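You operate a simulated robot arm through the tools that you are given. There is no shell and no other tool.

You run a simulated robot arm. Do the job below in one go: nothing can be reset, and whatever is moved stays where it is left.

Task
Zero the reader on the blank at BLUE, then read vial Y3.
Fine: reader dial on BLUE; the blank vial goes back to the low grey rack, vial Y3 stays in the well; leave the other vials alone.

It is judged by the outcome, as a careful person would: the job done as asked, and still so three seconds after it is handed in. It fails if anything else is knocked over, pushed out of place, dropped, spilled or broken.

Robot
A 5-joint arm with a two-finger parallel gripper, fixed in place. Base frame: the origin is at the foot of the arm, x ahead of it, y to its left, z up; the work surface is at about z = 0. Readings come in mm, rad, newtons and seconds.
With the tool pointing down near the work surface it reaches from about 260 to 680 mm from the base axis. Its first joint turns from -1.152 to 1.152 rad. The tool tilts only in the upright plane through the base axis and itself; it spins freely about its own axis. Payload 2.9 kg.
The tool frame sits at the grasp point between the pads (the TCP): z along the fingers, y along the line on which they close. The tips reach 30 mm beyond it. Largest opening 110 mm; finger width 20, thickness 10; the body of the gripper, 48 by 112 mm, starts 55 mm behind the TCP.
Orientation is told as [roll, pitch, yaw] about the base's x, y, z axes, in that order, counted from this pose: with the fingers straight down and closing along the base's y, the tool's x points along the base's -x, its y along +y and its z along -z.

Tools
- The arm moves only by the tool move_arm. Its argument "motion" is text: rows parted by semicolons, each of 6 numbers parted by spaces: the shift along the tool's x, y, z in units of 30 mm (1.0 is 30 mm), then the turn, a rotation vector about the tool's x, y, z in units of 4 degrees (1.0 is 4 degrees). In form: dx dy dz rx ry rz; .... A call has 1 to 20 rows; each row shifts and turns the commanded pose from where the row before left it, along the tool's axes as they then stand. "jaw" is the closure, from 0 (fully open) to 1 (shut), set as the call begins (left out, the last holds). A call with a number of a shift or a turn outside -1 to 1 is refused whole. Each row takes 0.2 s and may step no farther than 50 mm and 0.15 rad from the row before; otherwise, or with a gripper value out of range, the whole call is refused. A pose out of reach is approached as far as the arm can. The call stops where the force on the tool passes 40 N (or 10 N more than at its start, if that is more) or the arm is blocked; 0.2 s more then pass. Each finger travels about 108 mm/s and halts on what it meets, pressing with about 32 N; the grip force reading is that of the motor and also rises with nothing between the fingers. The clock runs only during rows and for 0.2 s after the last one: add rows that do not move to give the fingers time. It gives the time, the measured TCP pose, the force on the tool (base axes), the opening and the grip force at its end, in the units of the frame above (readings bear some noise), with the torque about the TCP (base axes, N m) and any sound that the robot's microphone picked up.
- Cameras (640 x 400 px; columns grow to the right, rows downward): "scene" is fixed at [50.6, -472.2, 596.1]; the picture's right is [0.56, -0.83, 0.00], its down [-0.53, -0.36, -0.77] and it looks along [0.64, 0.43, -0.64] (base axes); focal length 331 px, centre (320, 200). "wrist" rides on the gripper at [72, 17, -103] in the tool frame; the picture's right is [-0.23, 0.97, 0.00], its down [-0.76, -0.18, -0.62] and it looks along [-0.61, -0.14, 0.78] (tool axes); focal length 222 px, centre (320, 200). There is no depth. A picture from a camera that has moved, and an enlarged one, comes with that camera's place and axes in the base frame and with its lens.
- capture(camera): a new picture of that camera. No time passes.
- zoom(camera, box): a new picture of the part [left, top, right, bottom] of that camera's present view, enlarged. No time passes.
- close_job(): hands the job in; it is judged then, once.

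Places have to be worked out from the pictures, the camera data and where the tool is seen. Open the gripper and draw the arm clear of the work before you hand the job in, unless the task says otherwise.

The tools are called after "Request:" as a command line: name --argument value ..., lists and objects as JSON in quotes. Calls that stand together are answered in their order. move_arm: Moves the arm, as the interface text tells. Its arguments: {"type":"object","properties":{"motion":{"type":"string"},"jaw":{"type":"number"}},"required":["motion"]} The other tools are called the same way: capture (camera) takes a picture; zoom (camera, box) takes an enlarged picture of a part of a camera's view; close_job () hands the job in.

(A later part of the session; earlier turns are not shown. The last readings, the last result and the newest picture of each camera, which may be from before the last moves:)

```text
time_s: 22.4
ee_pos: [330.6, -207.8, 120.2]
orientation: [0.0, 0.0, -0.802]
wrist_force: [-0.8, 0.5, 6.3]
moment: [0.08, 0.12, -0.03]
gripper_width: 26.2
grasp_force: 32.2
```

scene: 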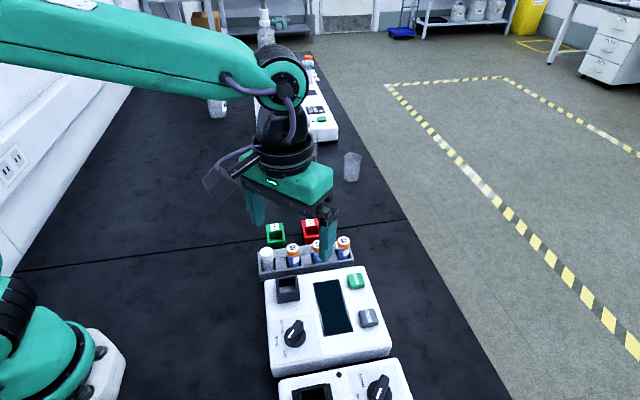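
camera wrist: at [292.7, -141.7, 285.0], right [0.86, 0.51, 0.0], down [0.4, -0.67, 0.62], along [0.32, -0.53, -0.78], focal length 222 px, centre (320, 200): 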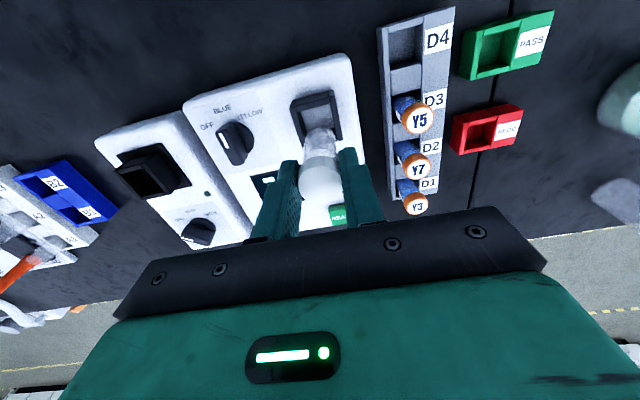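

Contact: 6 N upward, so the vial is on the well floor. Opening the jaws to release, then rising straight up.

Request:
move_arm --motion "0 0 0 0 0 0; 0 0 0 0 0 0; 0 0 -0.3 0 0 0; 0 0 -0.7 0 0 0; 0 0 -1 0 0 0; 0 0 -1 0 0 0; 0 0 0 0 0 0" --jaw 0.545

Request:
capture --camera "wrist"

Request:
zoom --camera "scene" --box '[240, 220, 400, 350]'

```text
time_s: 24.0
ee_pos: [328.6, -206.6, 210.4]
orientation: [0.0, 0.001, -0.805]
wrist_force: [-0.3, -0.7, 0.1]
moment: [0.03, -0.03, 0.03]
gripper_width: 50.0
grasp_force: 0.0
```

```text
taken
camera wrist: at [291.6, -142.5, 313.9], right [0.86, 0.51, 0.0], down [0.4, -0.67, 0.62], along [0.32, -0.54, -0.78], focal length 222 px, centre (320, 200)
```

wrist: 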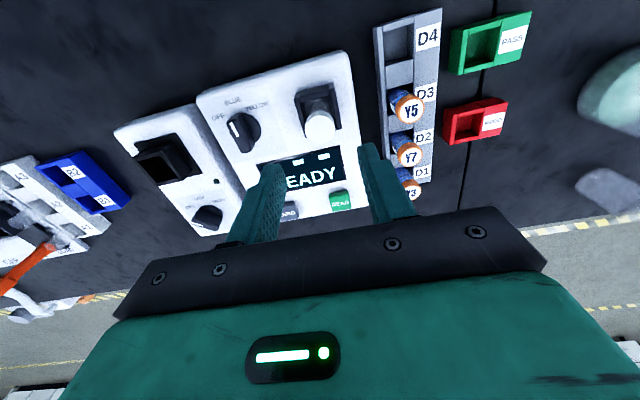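

```text
3.08 times, centred on (320, 285) of scene
camera zoom: at [50.6, -472.2, 596.1], right [0.56, -0.83, 0.0], down [-0.53, -0.36, -0.77], along [0.64, 0.43, -0.64], focal length 1019 px, centre (320, -62)
```

zoom: 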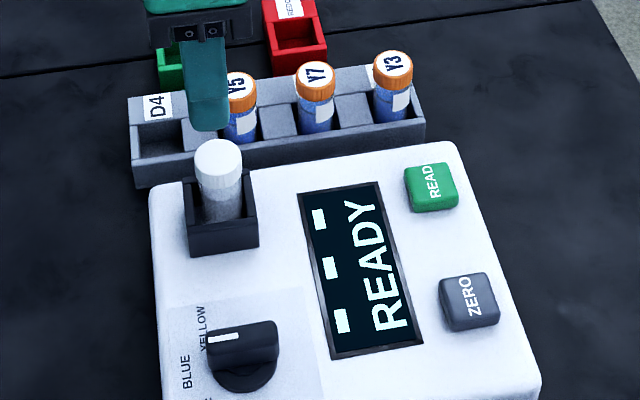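

The blank stands upright in the well and the screen still shows READY. ZERO is at about (365,-363), top z≈61, so I'll close the jaws and hover above it.

Request:
move_arm --motion "-0.92 -0.551 0 0 0 0; -0.92 -0.551 0 0 0 0; -0.92 -0.551 0 0 0 0; -0.92 -0.551 0 0 0 0; -0.92 -0.551 0 0 0 0; 0 0 0.9 0 0 0; 0 0 0.9 0 0 0; 0 0 0.9 0 0 0; 0 0 0 0 0 0; 0 0 0 0 0 0" --jaw 1

Request:
zoom --camera "wrist" --box '[220, 60, 420, 220]'

Request:
zoom --camera "scene" --box '[270, 240, 410, 350]'

```text
time_s: 26.2
ee_pos: [366.3, -363.4, 127.4]
orientation: [0.0, 0.001, -0.804]
wrist_force: [-0.4, -0.2, 0.4]
moment: [-0.01, -0.02, 0.0]
gripper_width: 0.0
grasp_force: 31.9
```

```text
2.50 times, centred on (320, 140) of wrist
camera zoom: at [328.4, -299.6, 231.1], right [0.86, 0.51, 0.0], down [0.4, -0.67, 0.62], along [0.32, -0.53, -0.78], focal length 555 px, centre (320, 350)
```

zoom: 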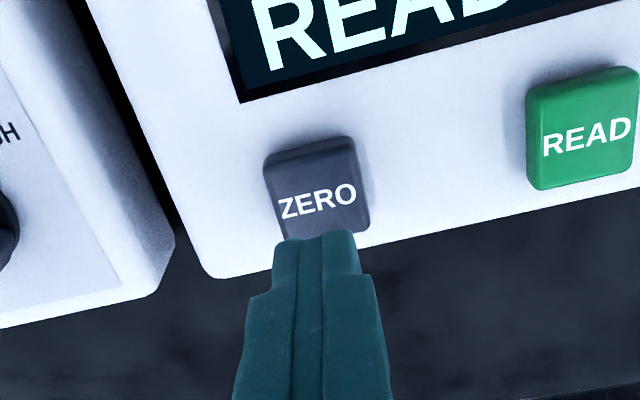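

```text
3.64 times, centred on (340, 295) of scene
camera zoom: at [50.6, -472.2, 596.1], right [0.56, -0.83, 0.0], down [-0.53, -0.36, -0.77], along [0.64, 0.43, -0.64], focal length 1204 px, centre (247, -146)
```

zoom: 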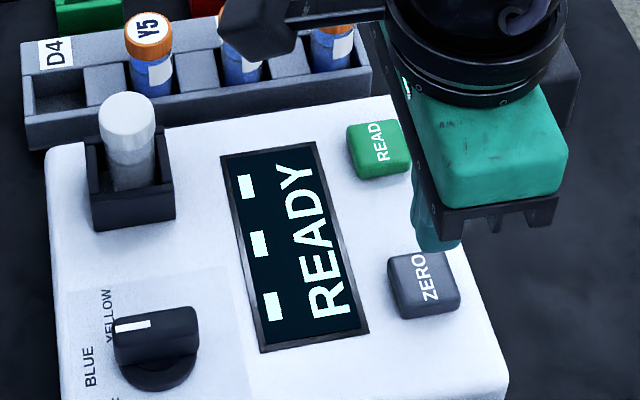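

The ZERO text centre computes to (365.5,-363.1), right under the TCP. Lowering to just above the button, then pressing in small steps.

Request:
move_arm --motion "0 0 0.5 0 0 0; 0 0 0.5 0 0 0; 0 0 0.05 0 0 0; 0 0 0 0 0 0"

Request:
zoom --camera "scene" --box '[290, 250, 410, 340]'

```text
time_s: 27.2
ee_pos: [366.7, -363.7, 97.6]
orientation: [0.001, 0.0, -0.804]
wrist_force: [-0.1, 1.0, -0.1]
moment: [-0.02, 0.02, 0.0]
gripper_width: 0.0
grasp_force: 32.2
```

```text
4.44 times, centred on (350, 295) of scene
camera zoom: at [50.6, -472.2, 596.1], right [0.56, -0.83, 0.0], down [-0.53, -0.36, -0.77], along [0.64, 0.43, -0.64], focal length 1471 px, centre (187, -222)
```

zoom: 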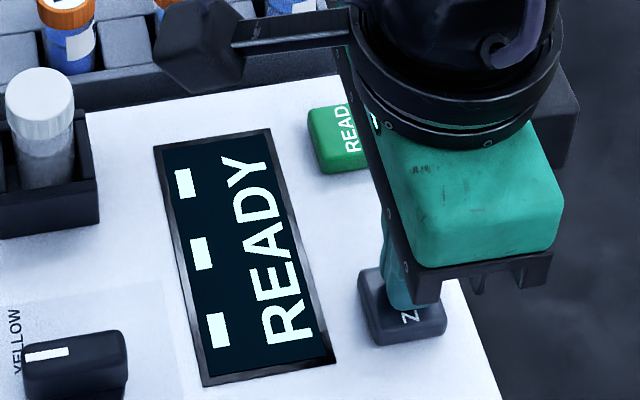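

Request:
move_arm --motion "0 0 0.06 0 0 0; 0 0 0.06 0 0 0; 0 0 0.06 0 0 0; 0 0 0 0 0 0"

Request:
zoom --camera "scene" --box '[290, 250, 410, 340]'

```text
time_s: 28.2
ee_pos: [365.6, -364.6, 91.3]
orientation: [0.001, 0.0, -0.803]
wrist_force: [0.5, 0.2, 0.6]
moment: [0.03, -0.02, 0.0]
gripper_width: 0.0
grasp_force: 31.9
```

```text
4.44 times, centred on (350, 295) of scene
camera zoom: at [50.6, -472.2, 596.1], right [0.56, -0.83, 0.0], down [-0.53, -0.36, -0.77], along [0.64, 0.43, -0.64], focal length 1471 px, centre (187, -222)
```

zoom: 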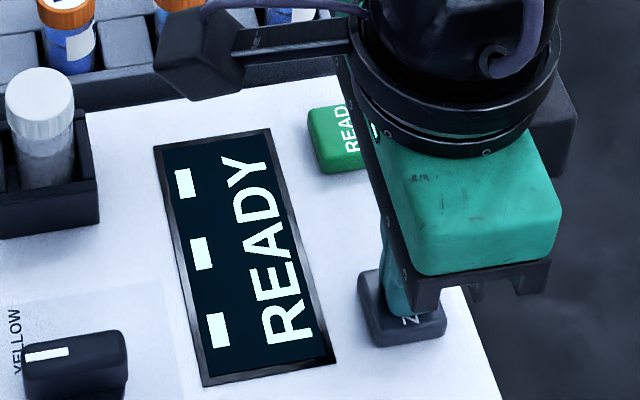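

No contact yet at tip z≈61; I'll keep pressing down in small steps, watching force and display.

Request:
move_arm --motion "0 0 0.05 0 0 0; 0 0 0.05 0 0 0; 0 0 0 0 0 0"

Request:
zoom --camera "scene" --box '[290, 250, 410, 340]'

```text
time_s: 29.0
ee_pos: [366.5, -363.7, 88.8]
orientation: [0.001, 0.001, -0.802]
wrist_force: [-0.9, -0.5, 2.7]
moment: [-0.06, 0.05, -0.01]
gripper_width: 0.0
grasp_force: 31.7
heard: click
```

```text
4.44 times, centred on (350, 295) of scene
camera zoom: at [50.5, -472.2, 596.1], right [0.56, -0.83, 0.0], down [-0.53, -0.36, -0.77], along [0.64, 0.43, -0.64], focal length 1471 px, centre (187, -222)
```

zoom: 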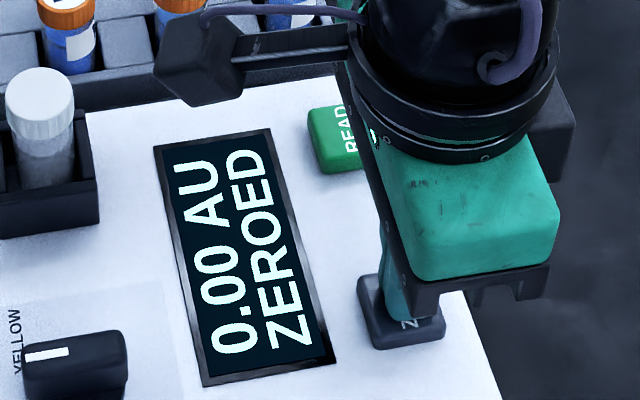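

A click, and the screen reads "0.00 AU ZEROED". I'll lift off the button straight up to a safe travel height.

Request:
move_arm --motion "0 0 -0.5 0 0 0; 0 0 -0.7 0 0 0; 0 0 -0.95 0 0 0; 0 0 -0.95 0 0 0; 0 0 -0.94 0 0 0; 0 0 0 0 0 0"

Request:
capture --camera "scene"

Request:
zoom --camera "scene" --box '[250, 240, 410, 350]'

```text
time_s: 30.4
ee_pos: [366.1, -365.3, 209.6]
orientation: [-0.001, 0.0, -0.803]
wrist_force: [0.5, -0.1, -0.9]
moment: [-0.02, -0.03, 0.01]
gripper_width: 0.0
grasp_force: 31.5
```

```text
taken
```

scene: 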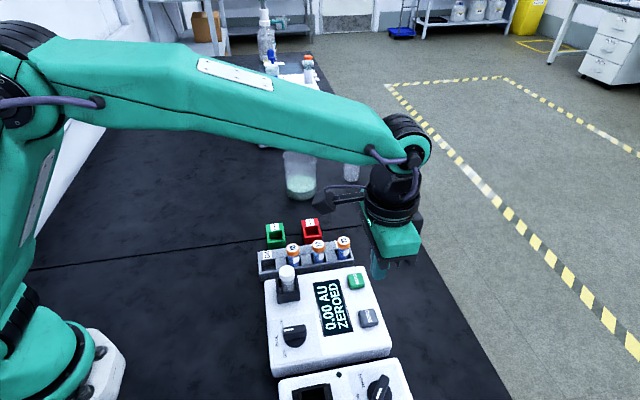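

```text
3.64 times, centred on (330, 295) of scene
camera zoom: at [50.6, -472.2, 596.1], right [0.56, -0.83, 0.0], down [-0.53, -0.36, -0.77], along [0.64, 0.43, -0.64], focal length 1204 px, centre (284, -146)
```

zoom: 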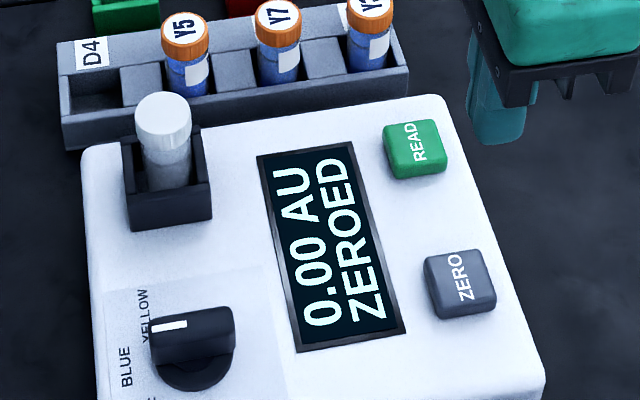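

Zeroed and the blank is undisturbed. Moving back above the well with the jaws at 50 mm to fetch it.

Request:
move_arm --motion "0.92 0.551 0 0 0 0; 0.92 0.551 0 0 0 0; 0.92 0.551 0 0 0 0; 0.92 0.551 0 0 0 0; 0.92 0.551 0 0 0 0; 0 0 0.7 0 0 0; 0 0 0.7 0 0 0; 0 0 0 0 0 0; 0 0 0 0 0 0" --jaw 0.545

Request:
zoom --camera "wrist" --box '[220, 60, 420, 220]'

Request:
zoom --camera "scene" --box '[240, 220, 340, 310]'

```text
time_s: 32.4
ee_pos: [331.0, -208.1, 167.5]
orientation: [0.001, -0.003, -0.802]
wrist_force: [0.9, -0.4, -0.5]
moment: [0.05, 0.01, 0.03]
gripper_width: 50.4
grasp_force: 0.0
```

```text
2.50 times, centred on (320, 140) of wrist
camera zoom: at [291.9, -144.5, 271.6], right [0.86, 0.51, 0.0], down [0.4, -0.67, 0.62], along [0.32, -0.53, -0.78], focal length 555 px, centre (320, 350)
```

zoom: 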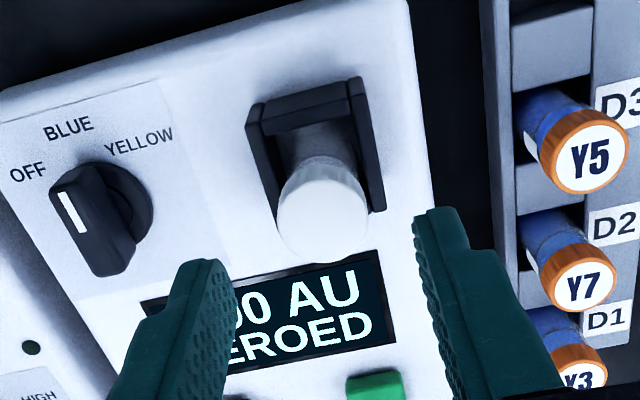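

```text
4.44 times, centred on (290, 265) of scene
camera zoom: at [50.6, -472.2, 596.1], right [0.56, -0.83, 0.0], down [-0.53, -0.36, -0.77], along [0.64, 0.43, -0.64], focal length 1471 px, centre (453, -89)
```

zoom: 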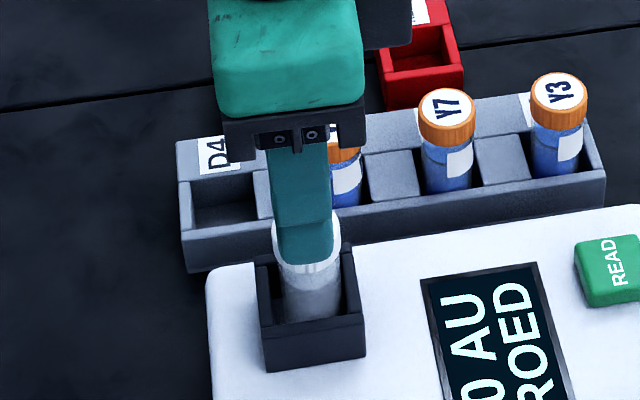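

The cap centre computes to (331,-208.5), right below the TCP. Descending to the same grip height (z≈120) and closing.

Request:
move_arm --motion "0 0 0.6 0 0 0; 0 0 0.5 0 0 0; 0 0 0.3 0 0 0; 0 0 0.15 0 0 0; 0 0 0 0 0 0"

Request:
zoom --camera "wrist" --box '[220, 60, 420, 220]'

```text
time_s: 33.6
ee_pos: [330.0, -206.5, 120.8]
orientation: [0.001, -0.001, -0.803]
wrist_force: [0.3, -0.2, 0.4]
moment: [-0.04, 0.0, 0.01]
gripper_width: 50.3
grasp_force: 0.0
```

```text
2.50 times, centred on (320, 140) of wrist
camera zoom: at [292.3, -143.6, 225.3], right [0.86, 0.51, 0.0], down [0.4, -0.67, 0.62], along [0.32, -0.53, -0.78], focal length 555 px, centre (320, 350)
```

zoom: 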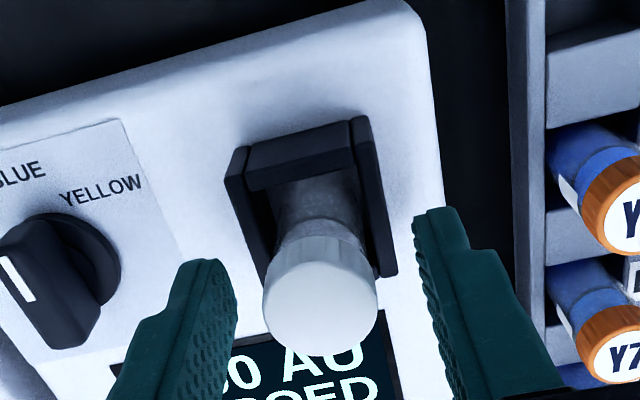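

Request:
move_arm --motion "0 0 0 0 0 0; 0 0 0 0 0 0; 0 0 0 0 0 0; 0 0 -0.3 0 0 0; 0 0 -0.5 0 0 0; 0 0 -0.6 0 0 0; 0 0 -0.6 0 0 0; 0 0 0 0 0 0" --jaw 0.85

Request:
zoom --camera "wrist" --box '[220, 60, 420, 220]'

Request:
zoom --camera "scene" --box '[240, 200, 360, 310]'

```text
time_s: 35.4
ee_pos: [330.3, -208.7, 181.3]
orientation: [0.002, 0.001, -0.802]
wrist_force: [-0.5, -0.1, -0.4]
moment: [-0.01, -0.03, 0.0]
gripper_width: 26.0
grasp_force: 31.9
```

```text
2.50 times, centred on (320, 140) of wrist
camera zoom: at [292.5, -144.0, 285.1], right [0.86, 0.51, 0.0], down [0.4, -0.67, 0.62], along [0.32, -0.53, -0.78], focal length 555 px, centre (320, 350)
```

zoom: 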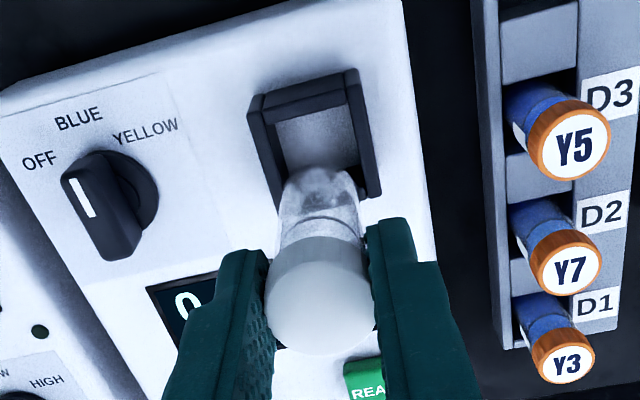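

```text
3.64 times, centred on (300, 255) of scene
camera zoom: at [50.6, -472.2, 596.1], right [0.56, -0.83, 0.0], down [-0.53, -0.36, -0.77], along [0.64, 0.43, -0.64], focal length 1204 px, centre (393, 0)
```

zoom: 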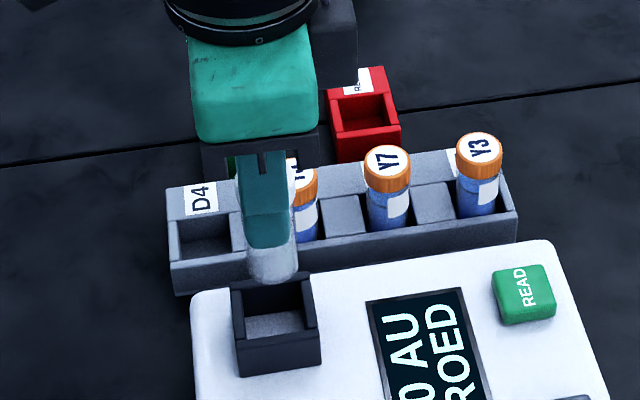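

Blank lifted cleanly. Carrying it back over D4 along the reverse path.

Request:
move_arm --motion "0.3095 0.79 0 0 0 0; 0.3095 0.79 0 0 0 0; 0.3095 0.79 0 0 0 0; 0.3095 0.789 0 0 0 0; 0 0 0 0 0 0; 0 0 0 0 0 0"

Request:
capture --camera "wrist"

Request:
zoom --camera "wrist" --box '[270, 60, 380, 170]'

Request:
zoom --camera "scene" --box '[230, 190, 350, 290]'

```text
time_s: 36.8
ee_pos: [371.0, -115.9, 181.1]
orientation: [0.001, 0.001, -0.805]
wrist_force: [0.9, -0.2, -0.3]
moment: [0.04, 0.04, -0.02]
gripper_width: 26.0
grasp_force: 32.1
```

```text
taken
camera wrist: at [333.6, -51.5, 285.0], right [0.86, 0.51, 0.0], down [0.4, -0.67, 0.62], along [0.32, -0.53, -0.78], focal length 222 px, centre (320, 200)
```

wrist: 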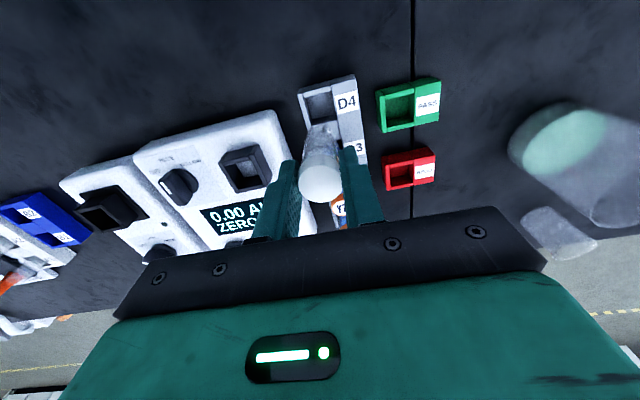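

```text
3.64 times, centred on (325, 115) of wrist
camera zoom: at [333.6, -51.5, 285.0], right [0.86, 0.51, 0.0], down [0.4, -0.67, 0.62], along [0.32, -0.53, -0.78], focal length 808 px, centre (302, 509)
```

zoom: 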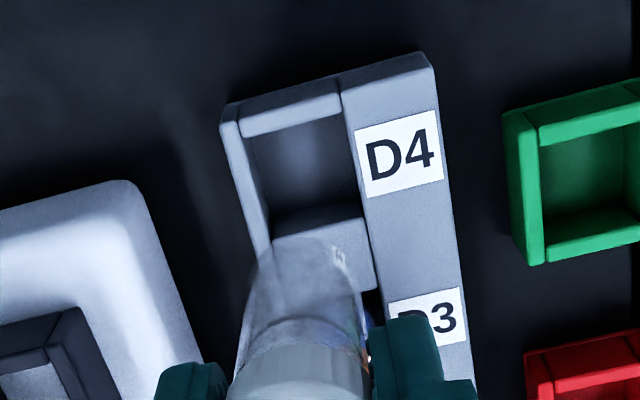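

```text
4.00 times, centred on (290, 240) of scene
camera zoom: at [50.6, -472.2, 596.1], right [0.56, -0.83, 0.0], down [-0.53, -0.36, -0.77], along [0.64, 0.43, -0.64], focal length 1324 px, centre (440, 40)
```

zoom: 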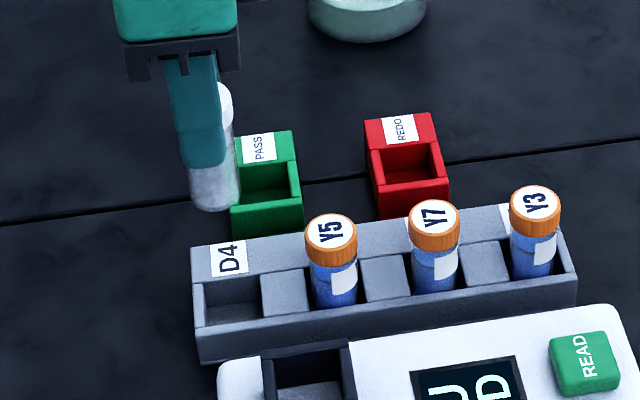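

The D4 slot centre computes to (372.4,-114.6), right under the vial with about 3 mm clearance each side. Lowering to z≈81, so the bottom is inside the slot just above the floor.

Request:
move_arm --motion "0 0 0.8 0 0 0; 0 0 0.7 0 0 0; 0 0 0.6 0 0 0; 0 0 0.5 0 0 0; 0 0 0.35 0 0 0; 0 0 0.25 0 0 0; 0 0 0.15 0 0 0; 0 0 0 0 0 0"

Request:
zoom --camera "scene" --box '[230, 200, 350, 290]'

Request:
zoom --camera "wrist" --box '[220, 90, 420, 230]'

```text
time_s: 38.6
ee_pos: [373.2, -115.2, 80.3]
orientation: [0.001, 0.001, -0.803]
wrist_force: [-0.2, 0.4, -0.4]
moment: [0.05, -0.02, 0.05]
gripper_width: 25.8
grasp_force: 31.9
```

```text
4.44 times, centred on (290, 245) of scene
camera zoom: at [50.6, -472.2, 596.1], right [0.56, -0.83, 0.0], down [-0.53, -0.36, -0.77], along [0.64, 0.43, -0.64], focal length 1471 px, centre (453, 0)
```

zoom: 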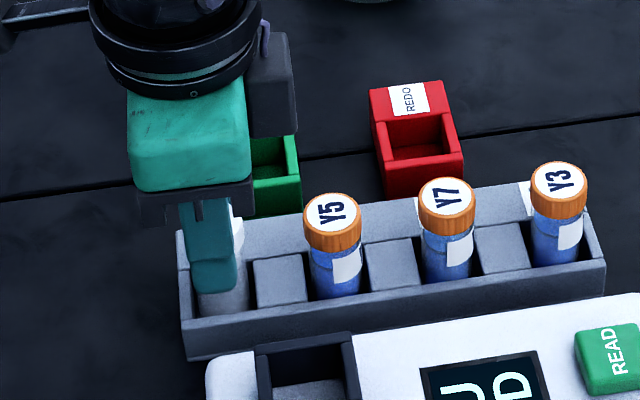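

```text
2.86 times, centred on (320, 160) of wrist
camera zoom: at [334.1, -50.9, 184.3], right [0.86, 0.51, 0.0], down [0.4, -0.67, 0.62], along [0.32, -0.53, -0.78], focal length 635 px, centre (320, 314)
```

zoom: 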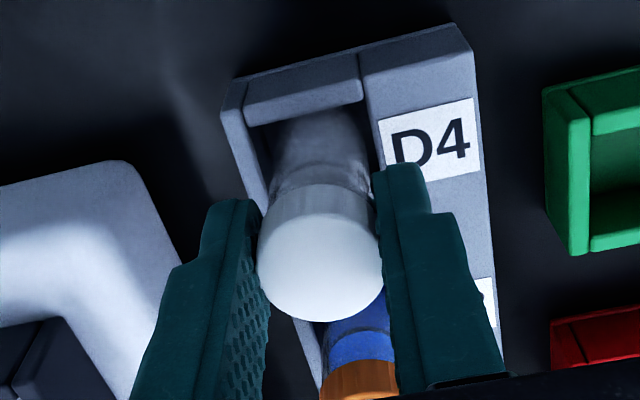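

The blank is in its slot with no side contact. Small steps down to touch the floor.

Request:
move_arm --motion "0 0 0.05 0 0 0; 0 0 0.05 0 0 0; 0 0 0.03 0 0 0; 0 0 0 0 0 0"

```text
time_s: 39.6
ee_pos: [372.8, -114.5, 78.1]
orientation: [-0.001, -0.001, -0.801]
wrist_force: [0.2, -0.2, -0.6]
moment: [0.01, 0.0, 0.03]
gripper_width: 26.0
grasp_force: 31.7
```

Request:
move_arm --motion "0 0 0.04 0 0 0; 0 0 0.04 0 0 0; 0 0 0 0 0 0"

```text
time_s: 40.4
ee_pos: [372.6, -114.3, 75.8]
orientation: [0.0, -0.002, -0.802]
wrist_force: [-3.9, 1.4, 17.0]
moment: [0.06, 0.27, 0.0]
gripper_width: 26.0
grasp_force: 32.2
```

Floor contact (17 N). I'll ease up by half a millimetre, then release and rise.

Request:
move_arm --motion "0 0 -0.02 0 0 0; 0 0 0 0 0 0"

Request:
move_arm --motion "0 0 0 0 0 0; 0 0 0 0 0 0; 0 0 -0.3 0 0 0; 0 0 -0.6 0 0 0; 0 0 -0.9 0 0 0; 0 0 -0.9 0 0 0; 0 0 -0.9 0 0 0; 0 0 0 0 0 0" --jaw 0.545

Request:
capture --camera "wrist"

Request:
zoom --camera "scene" --box '[230, 200, 380, 310]'

```text
time_s: 41.0
ee_pos: [372.4, -114.0, 75.5]
orientation: [0.0, -0.002, -0.803]
wrist_force: [0.2, 1.1, 11.7]
moment: [0.02, -0.04, 0.0]
gripper_width: 26.0
grasp_force: 32.2
```

```text
time_s: 42.8
ee_pos: [372.2, -115.5, 183.9]
orientation: [0.0, -0.001, -0.803]
wrist_force: [-0.1, 0.7, -0.5]
moment: [-0.04, -0.01, -0.01]
gripper_width: 50.4
grasp_force: 0.0
```

```text
taken
camera wrist: at [333.5, -51.3, 286.9], right [0.86, 0.51, 0.0], down [0.4, -0.67, 0.62], along [0.32, -0.53, -0.78], focal length 222 px, centre (320, 200)
```

wrist: 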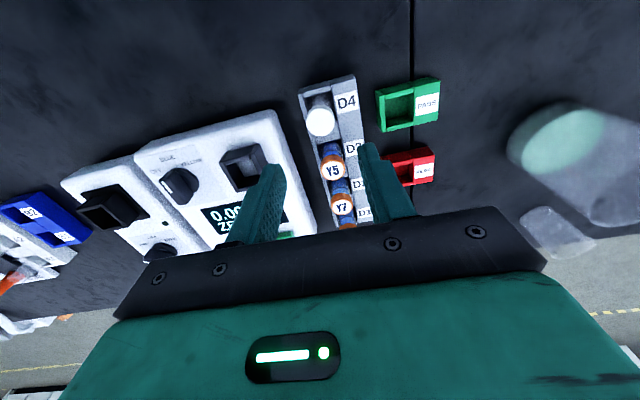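

```text
3.64 times, centred on (305, 255) of scene
camera zoom: at [50.6, -472.2, 596.1], right [0.56, -0.83, 0.0], down [-0.53, -0.36, -0.77], along [0.64, 0.43, -0.64], focal length 1204 px, centre (374, 0)
```

zoom: 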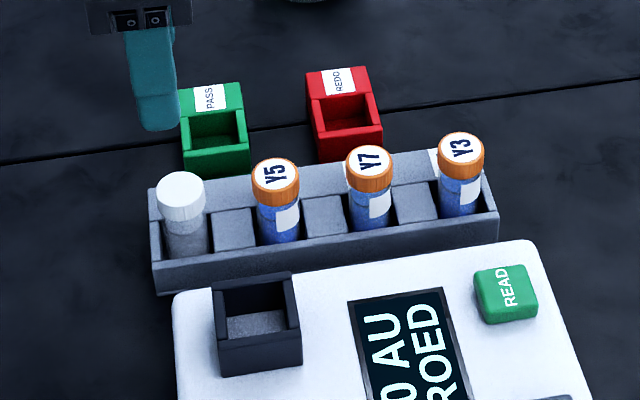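

The blank is back upright in D4. Now moving above Y3 at D1 (about (492.5,-236.3)) at safe height.

Request:
move_arm --motion "-0.948 0.013 0 0 0 0; -0.948 0.013 0 0 0 0; -0.948 0.013 0 0 0 0; -0.948 0.013 0 0 0 0; -0.948 0.013 0 0 0 0; -0.948 0.013 0 0 0 0; 0 0 0 0 0 0; 0 0 0 0 0 0"

Request:
capture --camera "wrist"

Request:
zoom --camera "wrist" --box '[260, 60, 400, 170]'

Request:
zoom --camera "scene" --box '[280, 200, 400, 290]'

```text
time_s: 44.6
ee_pos: [493.2, -235.7, 183.3]
orientation: [0.001, -0.001, -0.803]
wrist_force: [0.3, 0.0, -0.2]
moment: [-0.02, 0.0, 0.01]
gripper_width: 50.3
grasp_force: 0.0
```

```text
taken
camera wrist: at [454.6, -172.1, 286.8], right [0.86, 0.51, 0.0], down [0.4, -0.67, 0.62], along [0.32, -0.53, -0.78], focal length 222 px, centre (320, 200)
```

wrist: 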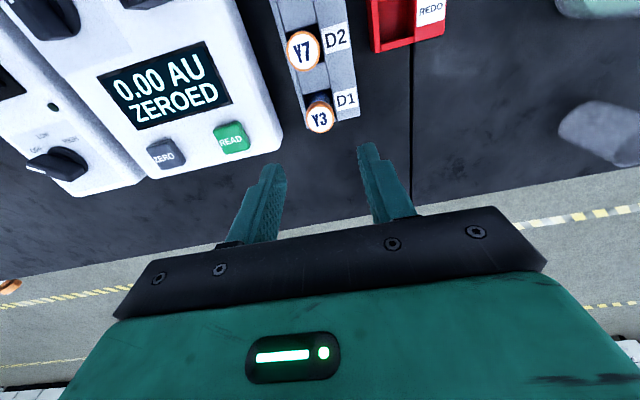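

```text
3.64 times, centred on (330, 115) of wrist
camera zoom: at [454.6, -172.1, 286.8], right [0.86, 0.51, 0.0], down [0.4, -0.67, 0.62], along [0.32, -0.53, -0.78], focal length 808 px, centre (284, 509)
```

zoom: 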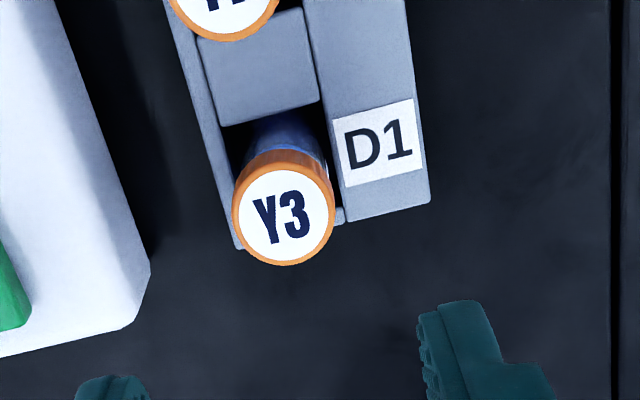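

```text
4.44 times, centred on (340, 245) of scene
camera zoom: at [50.6, -472.2, 596.1], right [0.56, -0.83, 0.0], down [-0.53, -0.36, -0.77], along [0.64, 0.43, -0.64], focal length 1471 px, centre (231, 0)
```

zoom: 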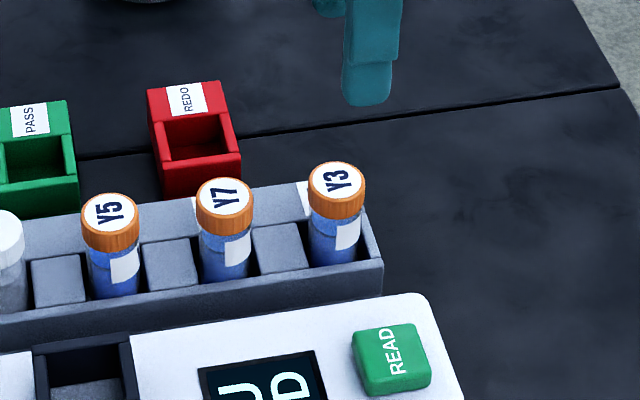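

Y3's cap centre computes to (492.4,-235.5), exactly below the TCP. Descending in two stages, first to just above the cap.

Request:
move_arm --motion "0 0 0.9 0 0 0; 0 0 0.9 0 0 0; 0 0 0.7 0 0 0; 0 0 0 0 0 0; 0 0 0 0 0 0"

Request:
zoom --camera "wrist" --box '[220, 80, 420, 230]'

Request:
zoom --camera "scene" --box '[280, 200, 400, 290]'

```text
time_s: 45.8
ee_pos: [492.0, -234.7, 107.8]
orientation: [0.0, 0.001, -0.802]
wrist_force: [-0.1, 0.0, 0.0]
moment: [0.02, -0.01, 0.0]
gripper_width: 50.3
grasp_force: 0.2
```

```text
2.67 times, centred on (320, 155) of wrist
camera zoom: at [453.9, -171.5, 211.4], right [0.86, 0.51, 0.0], down [0.4, -0.67, 0.62], along [0.32, -0.53, -0.78], focal length 592 px, centre (320, 320)
```

zoom: 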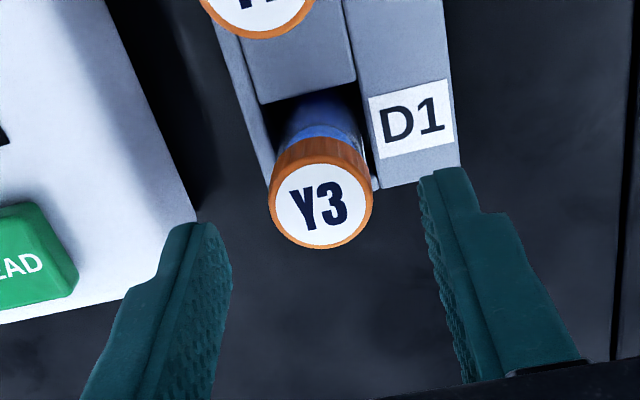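

```text
4.44 times, centred on (340, 245) of scene
camera zoom: at [50.6, -472.2, 596.1], right [0.56, -0.83, 0.0], down [-0.53, -0.36, -0.77], along [0.64, 0.43, -0.64], focal length 1471 px, centre (231, 0)
```

zoom: 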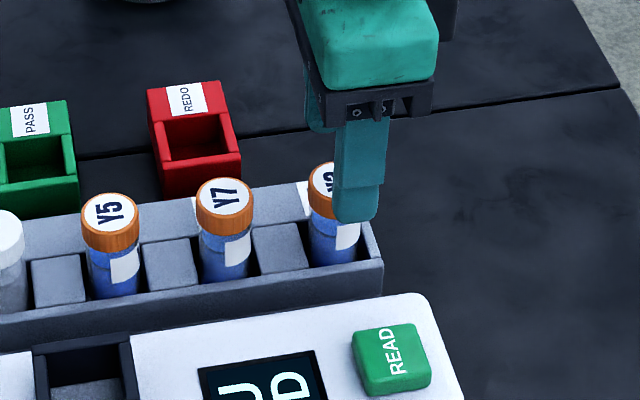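

Aligned within about 1 mm; I apply a tiny correction and descend to the grip height.

Request:
move_arm --motion "-0.03 0 0.5 0 0 0; 0 0 0.4 0 0 0; 0 0 0.21 0 0 0; 0 0 0 0 0 0"

Request:
zoom --camera "wrist" --box '[220, 80, 420, 230]'

```text
time_s: 46.8
ee_pos: [493.6, -236.6, 74.1]
orientation: [0.0, 0.0, -0.802]
wrist_force: [0.0, 0.6, 0.6]
moment: [-0.03, 0.0, 0.01]
gripper_width: 50.2
grasp_force: 0.1
```

```text
2.67 times, centred on (320, 155) of wrist
camera zoom: at [454.6, -173.0, 178.0], right [0.86, 0.51, 0.0], down [0.4, -0.67, 0.62], along [0.32, -0.53, -0.78], focal length 592 px, centre (320, 320)
```

zoom: 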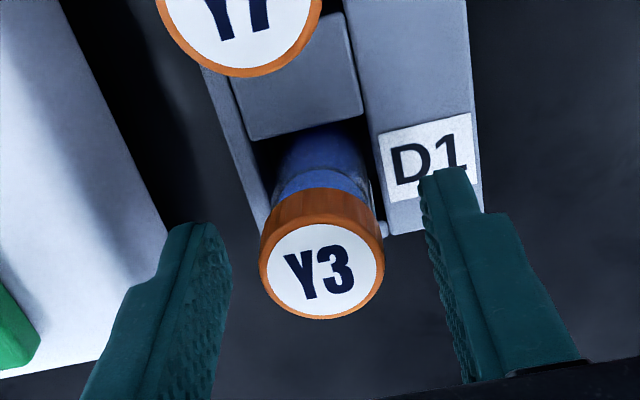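

Fingers straddle Y3 cleanly. Closing and lifting straight up.

Request:
move_arm --motion "0 0 0 0 0 0; 0 0 0 0 0 0; 0 0 0 0 0 0" --jaw 0.85

Request:
zoom --camera "wrist" --box '[220, 80, 420, 230]'

```text
time_s: 47.6
ee_pos: [493.4, -237.4, 75.9]
orientation: [0.0, 0.0, -0.802]
wrist_force: [0.6, 0.6, 1.2]
moment: [0.01, 0.07, -0.02]
gripper_width: 25.9
grasp_force: 31.9
```

```text
2.67 times, centred on (320, 155) of wrist
camera zoom: at [454.7, -173.0, 178.3], right [0.86, 0.51, 0.0], down [0.4, -0.67, 0.62], along [0.32, -0.54, -0.78], focal length 592 px, centre (320, 320)
```

zoom: 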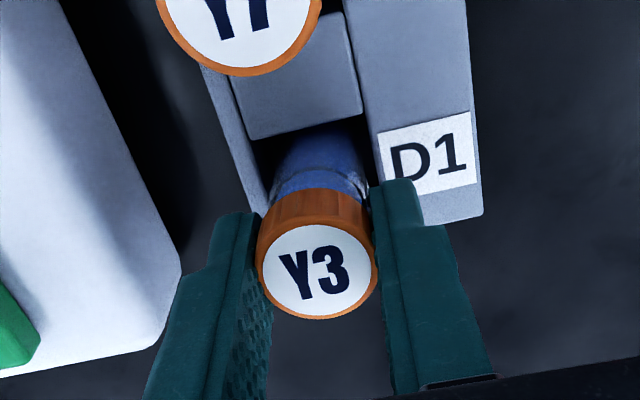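

Request:
move_arm --motion "0 0 -0.4 0 0 0; 0 0 -0.6 0 0 0; 0 0 -0.8 0 0 0; 0 0 -0.9 0 0 0; 0 0 -0.83 0 0 0; 0 0 0 0 0 0; 0 0 0 0 0 0"

Request:
capture --camera "wrist"

Request:
zoom --camera "scene" --box '[260, 180, 400, 290]'

```text
time_s: 49.2
ee_pos: [493.5, -237.6, 181.0]
orientation: [0.0, 0.0, -0.802]
wrist_force: [-0.7, -0.9, -0.2]
moment: [0.01, 0.0, 0.02]
gripper_width: 26.0
grasp_force: 31.5
```

```text
taken
camera wrist: at [455.0, -173.0, 283.9], right [0.86, 0.51, 0.0], down [0.4, -0.67, 0.62], along [0.32, -0.54, -0.78], focal length 222 px, centre (320, 200)
```

wrist: 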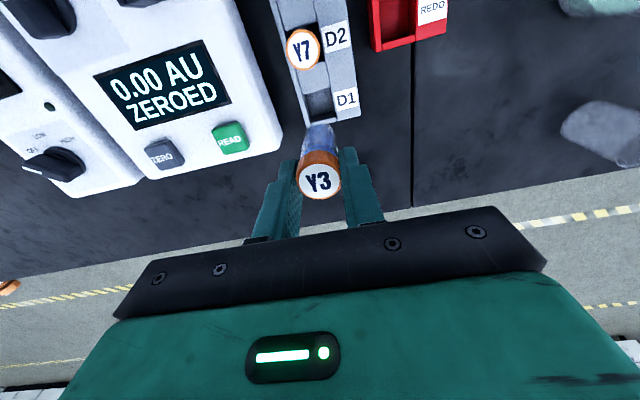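

```text
3.64 times, centred on (330, 235) of scene
camera zoom: at [50.6, -472.2, 596.1], right [0.56, -0.83, 0.0], down [-0.53, -0.36, -0.77], along [0.64, 0.43, -0.64], focal length 1204 px, centre (284, 73)
```

zoom: 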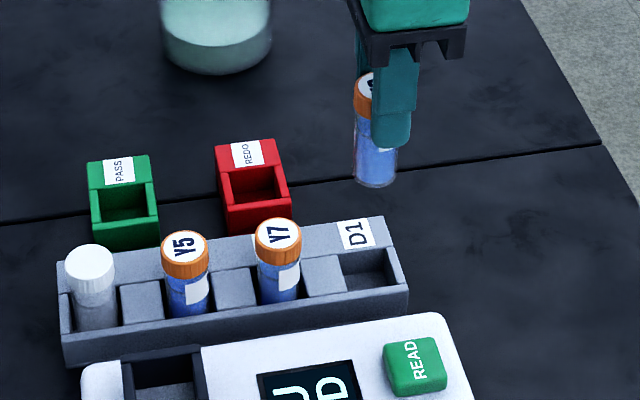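

Y3 lifted cleanly. Carrying it to above the well at the same height.

Request:
move_arm --motion "0.896 -0.647 0 0 0 0; 0.896 -0.647 0 0 0 0; 0.896 -0.647 0 0 0 0; 0.896 -0.648 0 0 0 0; 0.896 -0.648 0 0 0 0; 0 0 0 0 0 0; 0 0 0 0 0 0"

Request:
zoom --camera "wrist" --box '[250, 80, 390, 200]'

Request:
zoom --camera "scene" --box '[240, 210, 340, 310]'

```text
time_s: 50.8
ee_pos: [330.4, -207.4, 181.5]
orientation: [0.0, 0.0, -0.803]
wrist_force: [-0.6, 1.4, -0.3]
moment: [0.0, 0.02, 0.01]
gripper_width: 26.0
grasp_force: 32.6
```

```text
3.33 times, centred on (320, 140) of wrist
camera zoom: at [291.5, -143.0, 284.9], right [0.86, 0.51, 0.0], down [0.4, -0.67, 0.62], along [0.32, -0.53, -0.78], focal length 740 px, centre (320, 400)
```

zoom: 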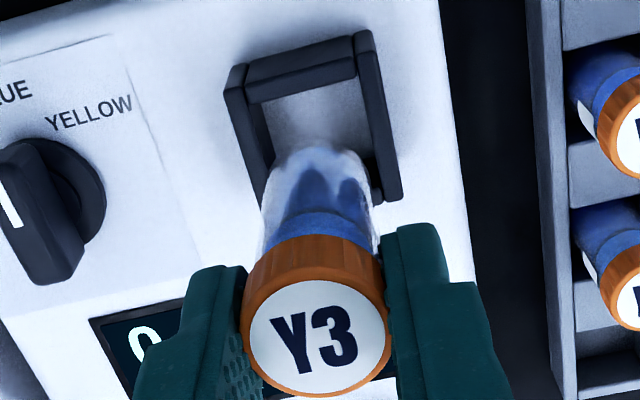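

```text
4.00 times, centred on (290, 260) of scene
camera zoom: at [50.5, -472.2, 596.1], right [0.56, -0.83, 0.0], down [-0.53, -0.36, -0.77], along [0.64, 0.43, -0.64], focal length 1324 px, centre (440, -40)
```

zoom: 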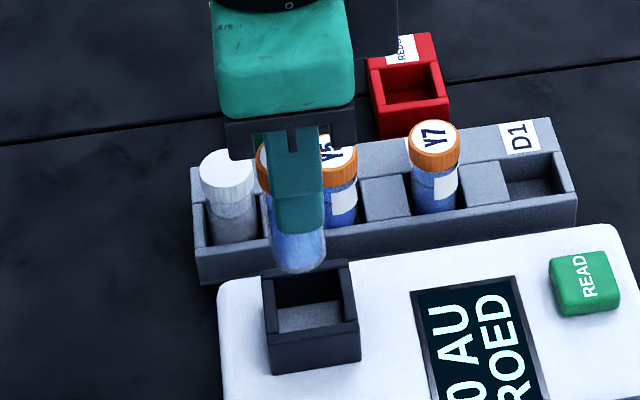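

Same alignment over the well as with the blank. Lowering to z≈130 and checking.

Request:
move_arm --motion "0 0 0.5 0 0 0; 0 0 0.4 0 0 0; 0 0 0.3 0 0 0; 0 0 0.25 0 0 0; 0 0 0.2 0 0 0; 0 0 0 0 0 0"

Request:
zoom --camera "wrist" --box '[250, 90, 390, 220]'

Request:
zoom --camera "scene" --box '[250, 230, 330, 310]'

```text
time_s: 52.2
ee_pos: [331.0, -207.4, 130.8]
orientation: [0.0, 0.0, -0.803]
wrist_force: [0.0, 0.1, -0.3]
moment: [0.01, 0.01, 0.01]
gripper_width: 25.7
grasp_force: 32.2
```

```text
3.08 times, centred on (320, 155) of wrist
camera zoom: at [292.0, -143.1, 235.1], right [0.86, 0.51, 0.0], down [0.4, -0.67, 0.62], along [0.32, -0.53, -0.78], focal length 684 px, centre (320, 338)
```

zoom: 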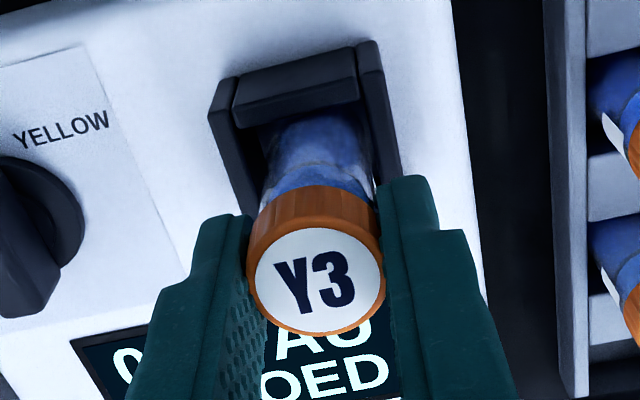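

```text
5.00 times, centred on (290, 270) of scene
camera zoom: at [50.6, -472.2, 596.1], right [0.56, -0.83, 0.0], down [-0.53, -0.36, -0.77], along [0.64, 0.43, -0.64], focal length 1655 px, centre (470, -150)
```

zoom: 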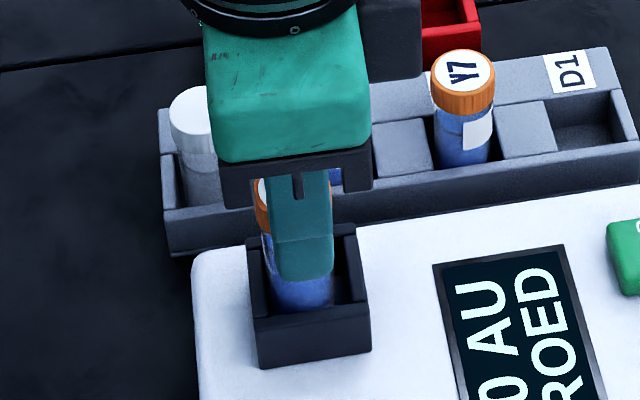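

No contact; Y3 is inside the rim. Lowering further in small steps.

Request:
move_arm --motion "0 0 0.1 0 0 0; 0 0 0.1 0 0 0; 0 0 0.08 0 0 0; 0 0 0 0 0 0"

Request:
move_arm --motion "0 0 0.04 0 0 0; 0 0 0 0 0 0"

```text
time_s: 53.2
ee_pos: [331.1, -208.0, 122.7]
orientation: [0.001, 0.0, -0.802]
wrist_force: [1.0, -0.1, -0.3]
moment: [0.0, -0.02, -0.02]
gripper_width: 25.8
grasp_force: 32.2
```

```text
time_s: 53.8
ee_pos: [329.2, -207.0, 122.2]
orientation: [0.0, 0.0, -0.804]
wrist_force: [-0.2, 0.1, -0.4]
moment: [0.0, -0.01, 0.03]
gripper_width: 25.5
grasp_force: 32.2
```

Request:
move_arm --motion "0 0 0.03 0 0 0; 0 0 0.02 0 0 0; 0 0 0 0 0 0"

```text
time_s: 54.6
ee_pos: [330.5, -207.9, 122.5]
orientation: [0.0, -0.002, -0.803]
wrist_force: [-4.6, 1.1, 19.1]
moment: [0.08, 0.34, -0.02]
gripper_width: 26.0
grasp_force: 32.3
```

Floor contact (19 N). Ease up half a millimetre, then release and rise.

Request:
move_arm --motion "0 0 -0.02 0 0 0; 0 0 0 0 0 0"

Request:
move_arm --motion "0 0 0 0 0 0; 0 0 0 0 0 0; 0 0 -0.3 0 0 0; 0 0 -0.7 0 0 0; 0 0 -1 0 0 0; 0 0 -1 0 0 0; 0 0 0 0 0 0" --jaw 0.545

Request:
zoom --camera "wrist" --box '[200, 20, 420, 220]'

Request:
zoom --camera "scene" --box '[240, 220, 400, 350]'

```text
time_s: 55.2
ee_pos: [331.7, -207.5, 121.5]
orientation: [0.0, 0.0, -0.804]
wrist_force: [1.5, 2.1, 9.1]
moment: [0.16, -0.11, 0.0]
gripper_width: 25.8
grasp_force: 31.3
```

```text
time_s: 56.8
ee_pos: [330.6, -206.2, 212.2]
orientation: [0.0, 0.001, -0.803]
wrist_force: [-0.3, -0.1, 0.0]
moment: [-0.01, 0.03, 0.0]
gripper_width: 50.1
grasp_force: 0.1
```

```text
2.00 times, centred on (310, 120) of wrist
camera zoom: at [291.7, -142.8, 315.5], right [0.86, 0.51, 0.0], down [0.4, -0.67, 0.62], along [0.32, -0.54, -0.78], focal length 444 px, centre (340, 360)
```

zoom: 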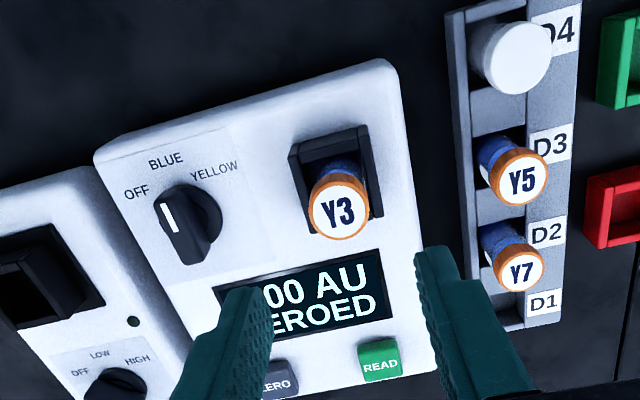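

```text
3.08 times, centred on (320, 285) of scene
camera zoom: at [50.6, -472.2, 596.1], right [0.56, -0.83, 0.0], down [-0.53, -0.36, -0.77], along [0.64, 0.43, -0.64], focal length 1019 px, centre (320, -62)
```

zoom: 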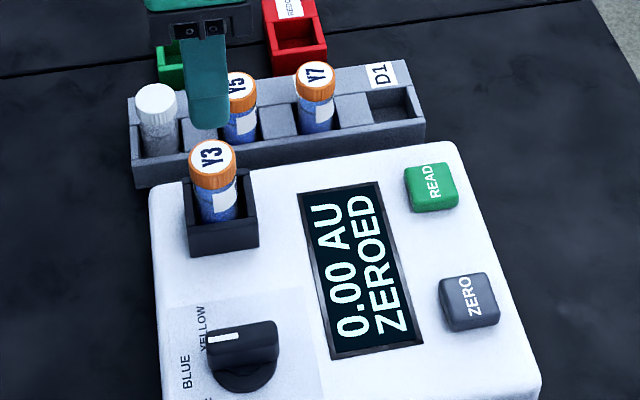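

Y3 stands upright in the well. Closing the jaws and moving above READ (about (421,-306)).

Request:
move_arm --motion "-0.9 -0.017 0 0 0 0; -0.9 -0.017 0 0 0 0; -0.9 -0.017 0 0 0 0; -0.9 -0.017 0 0 0 0; -0.9 -0.017 0 0 0 0; 0 0 0.9 0 0 0; 0 0 0.9 0 0 0; 0 0 0.9 0 0 0; 0 0 0 0 0 0; 0 0 0 0 0 0" --jaw 1

Request:
zoom --camera "wrist" --box '[220, 60, 420, 220]'

Request:
zoom --camera "scene" --box '[250, 230, 410, 340]'

```text
time_s: 59.0
ee_pos: [422.1, -306.1, 130.7]
orientation: [0.0, 0.001, -0.802]
wrist_force: [0.1, 0.2, 0.4]
moment: [-0.01, 0.04, -0.03]
gripper_width: 0.0
grasp_force: 32.1
```

```text
2.50 times, centred on (320, 140) of wrist
camera zoom: at [383.4, -242.1, 233.6], right [0.86, 0.51, 0.0], down [0.4, -0.67, 0.62], along [0.32, -0.53, -0.78], focal length 555 px, centre (320, 350)
```

zoom: 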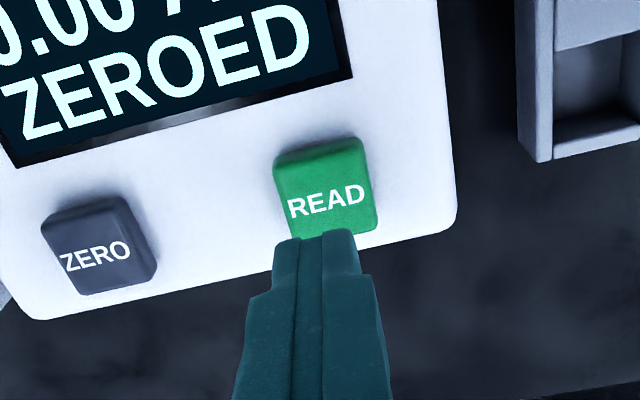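

```text
3.64 times, centred on (330, 285) of scene
camera zoom: at [50.6, -472.2, 596.1], right [0.56, -0.83, 0.0], down [-0.53, -0.36, -0.77], along [0.64, 0.43, -0.64], focal length 1204 px, centre (284, -109)
```

zoom: 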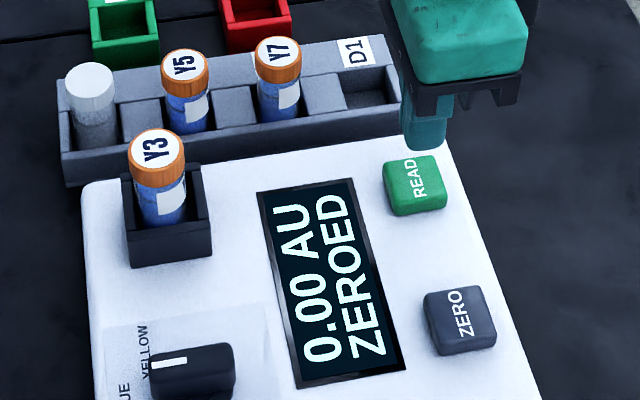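

READ's centre is at about (424,-306.5), a couple of mm off, so I correct slightly and lower to just above the button.

Request:
move_arm --motion "-0.07 0.05 0 0 0 0; 0 0 0.5 0 0 0; 0 0 0.5 0 0 0; 0 0 0.15 0 0 0; 0 0 0 0 0 0"

Request:
zoom --camera "scene" --box '[290, 230, 410, 320]'

```text
time_s: 60.2
ee_pos: [423.4, -306.2, 94.8]
orientation: [0.0, -0.002, -0.803]
wrist_force: [0.6, 0.3, -0.1]
moment: [-0.02, 0.02, 0.0]
gripper_width: 0.0
grasp_force: 31.9
```

```text
4.44 times, centred on (350, 275) of scene
camera zoom: at [50.6, -472.2, 596.1], right [0.56, -0.83, 0.0], down [-0.53, -0.36, -0.77], along [0.64, 0.43, -0.64], focal length 1471 px, centre (187, -133)
```

zoom: 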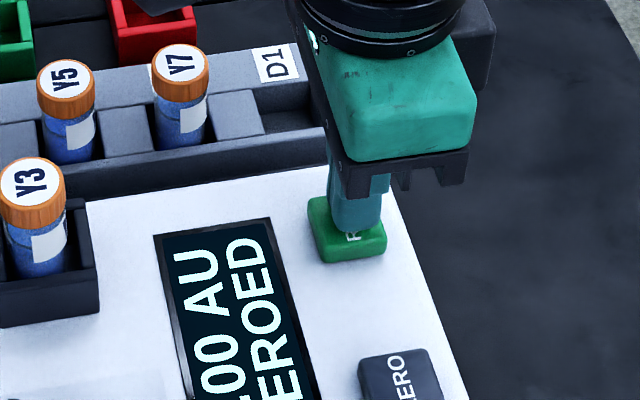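

The tip is over the centre of READ; pressing in small steps until the click.

Request:
move_arm --motion "0 0 0.06 0 0 0; 0 0 0.05 0 0 0; 0 0 0.05 0 0 0; 0 0 0 0 0 0"

Request:
zoom --camera "scene" --box '[290, 240, 410, 340]'

```text
time_s: 61.2
ee_pos: [424.2, -307.3, 90.6]
orientation: [0.0, 0.0, -0.803]
wrist_force: [-0.1, -0.4, 1.3]
moment: [0.0, -0.03, 0.0]
gripper_width: 0.0
grasp_force: 32.6
```

```text
4.00 times, centred on (350, 290) of scene
camera zoom: at [50.6, -472.2, 596.1], right [0.56, -0.83, 0.0], down [-0.53, -0.36, -0.77], along [0.64, 0.43, -0.64], focal length 1324 px, centre (200, -160)
```

zoom: 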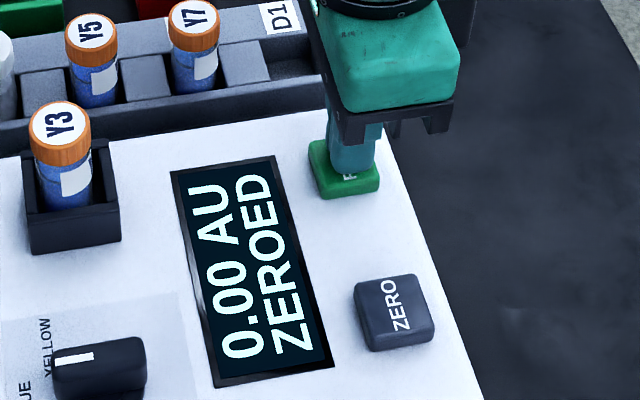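

Request:
move_arm --motion "0 0 0.04 0 0 0; 0 0 0.04 0 0 0; 0 0 0 0 0 0"

Request:
zoom --camera "scene" --box '[290, 240, 410, 340]'

```text
time_s: 62.0
ee_pos: [424.9, -307.2, 88.6]
orientation: [0.0, 0.0, -0.803]
wrist_force: [0.4, -0.7, 2.1]
moment: [0.02, 0.0, -0.01]
gripper_width: 0.0
grasp_force: 32.0
heard: click
```

```text
4.00 times, centred on (350, 290) of scene
camera zoom: at [50.5, -472.2, 596.1], right [0.56, -0.83, 0.0], down [-0.53, -0.36, -0.77], along [0.64, 0.43, -0.64], focal length 1324 px, centre (200, -160)
```

zoom: 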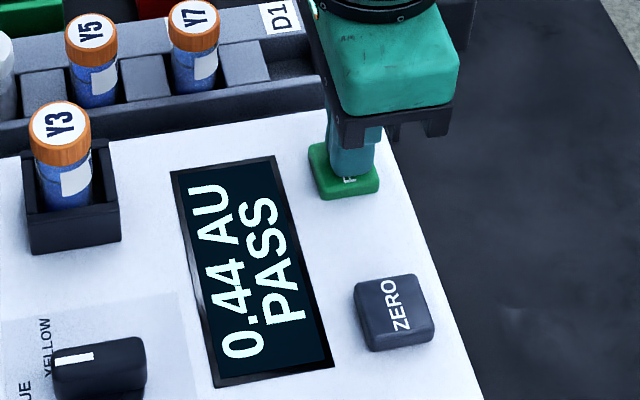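

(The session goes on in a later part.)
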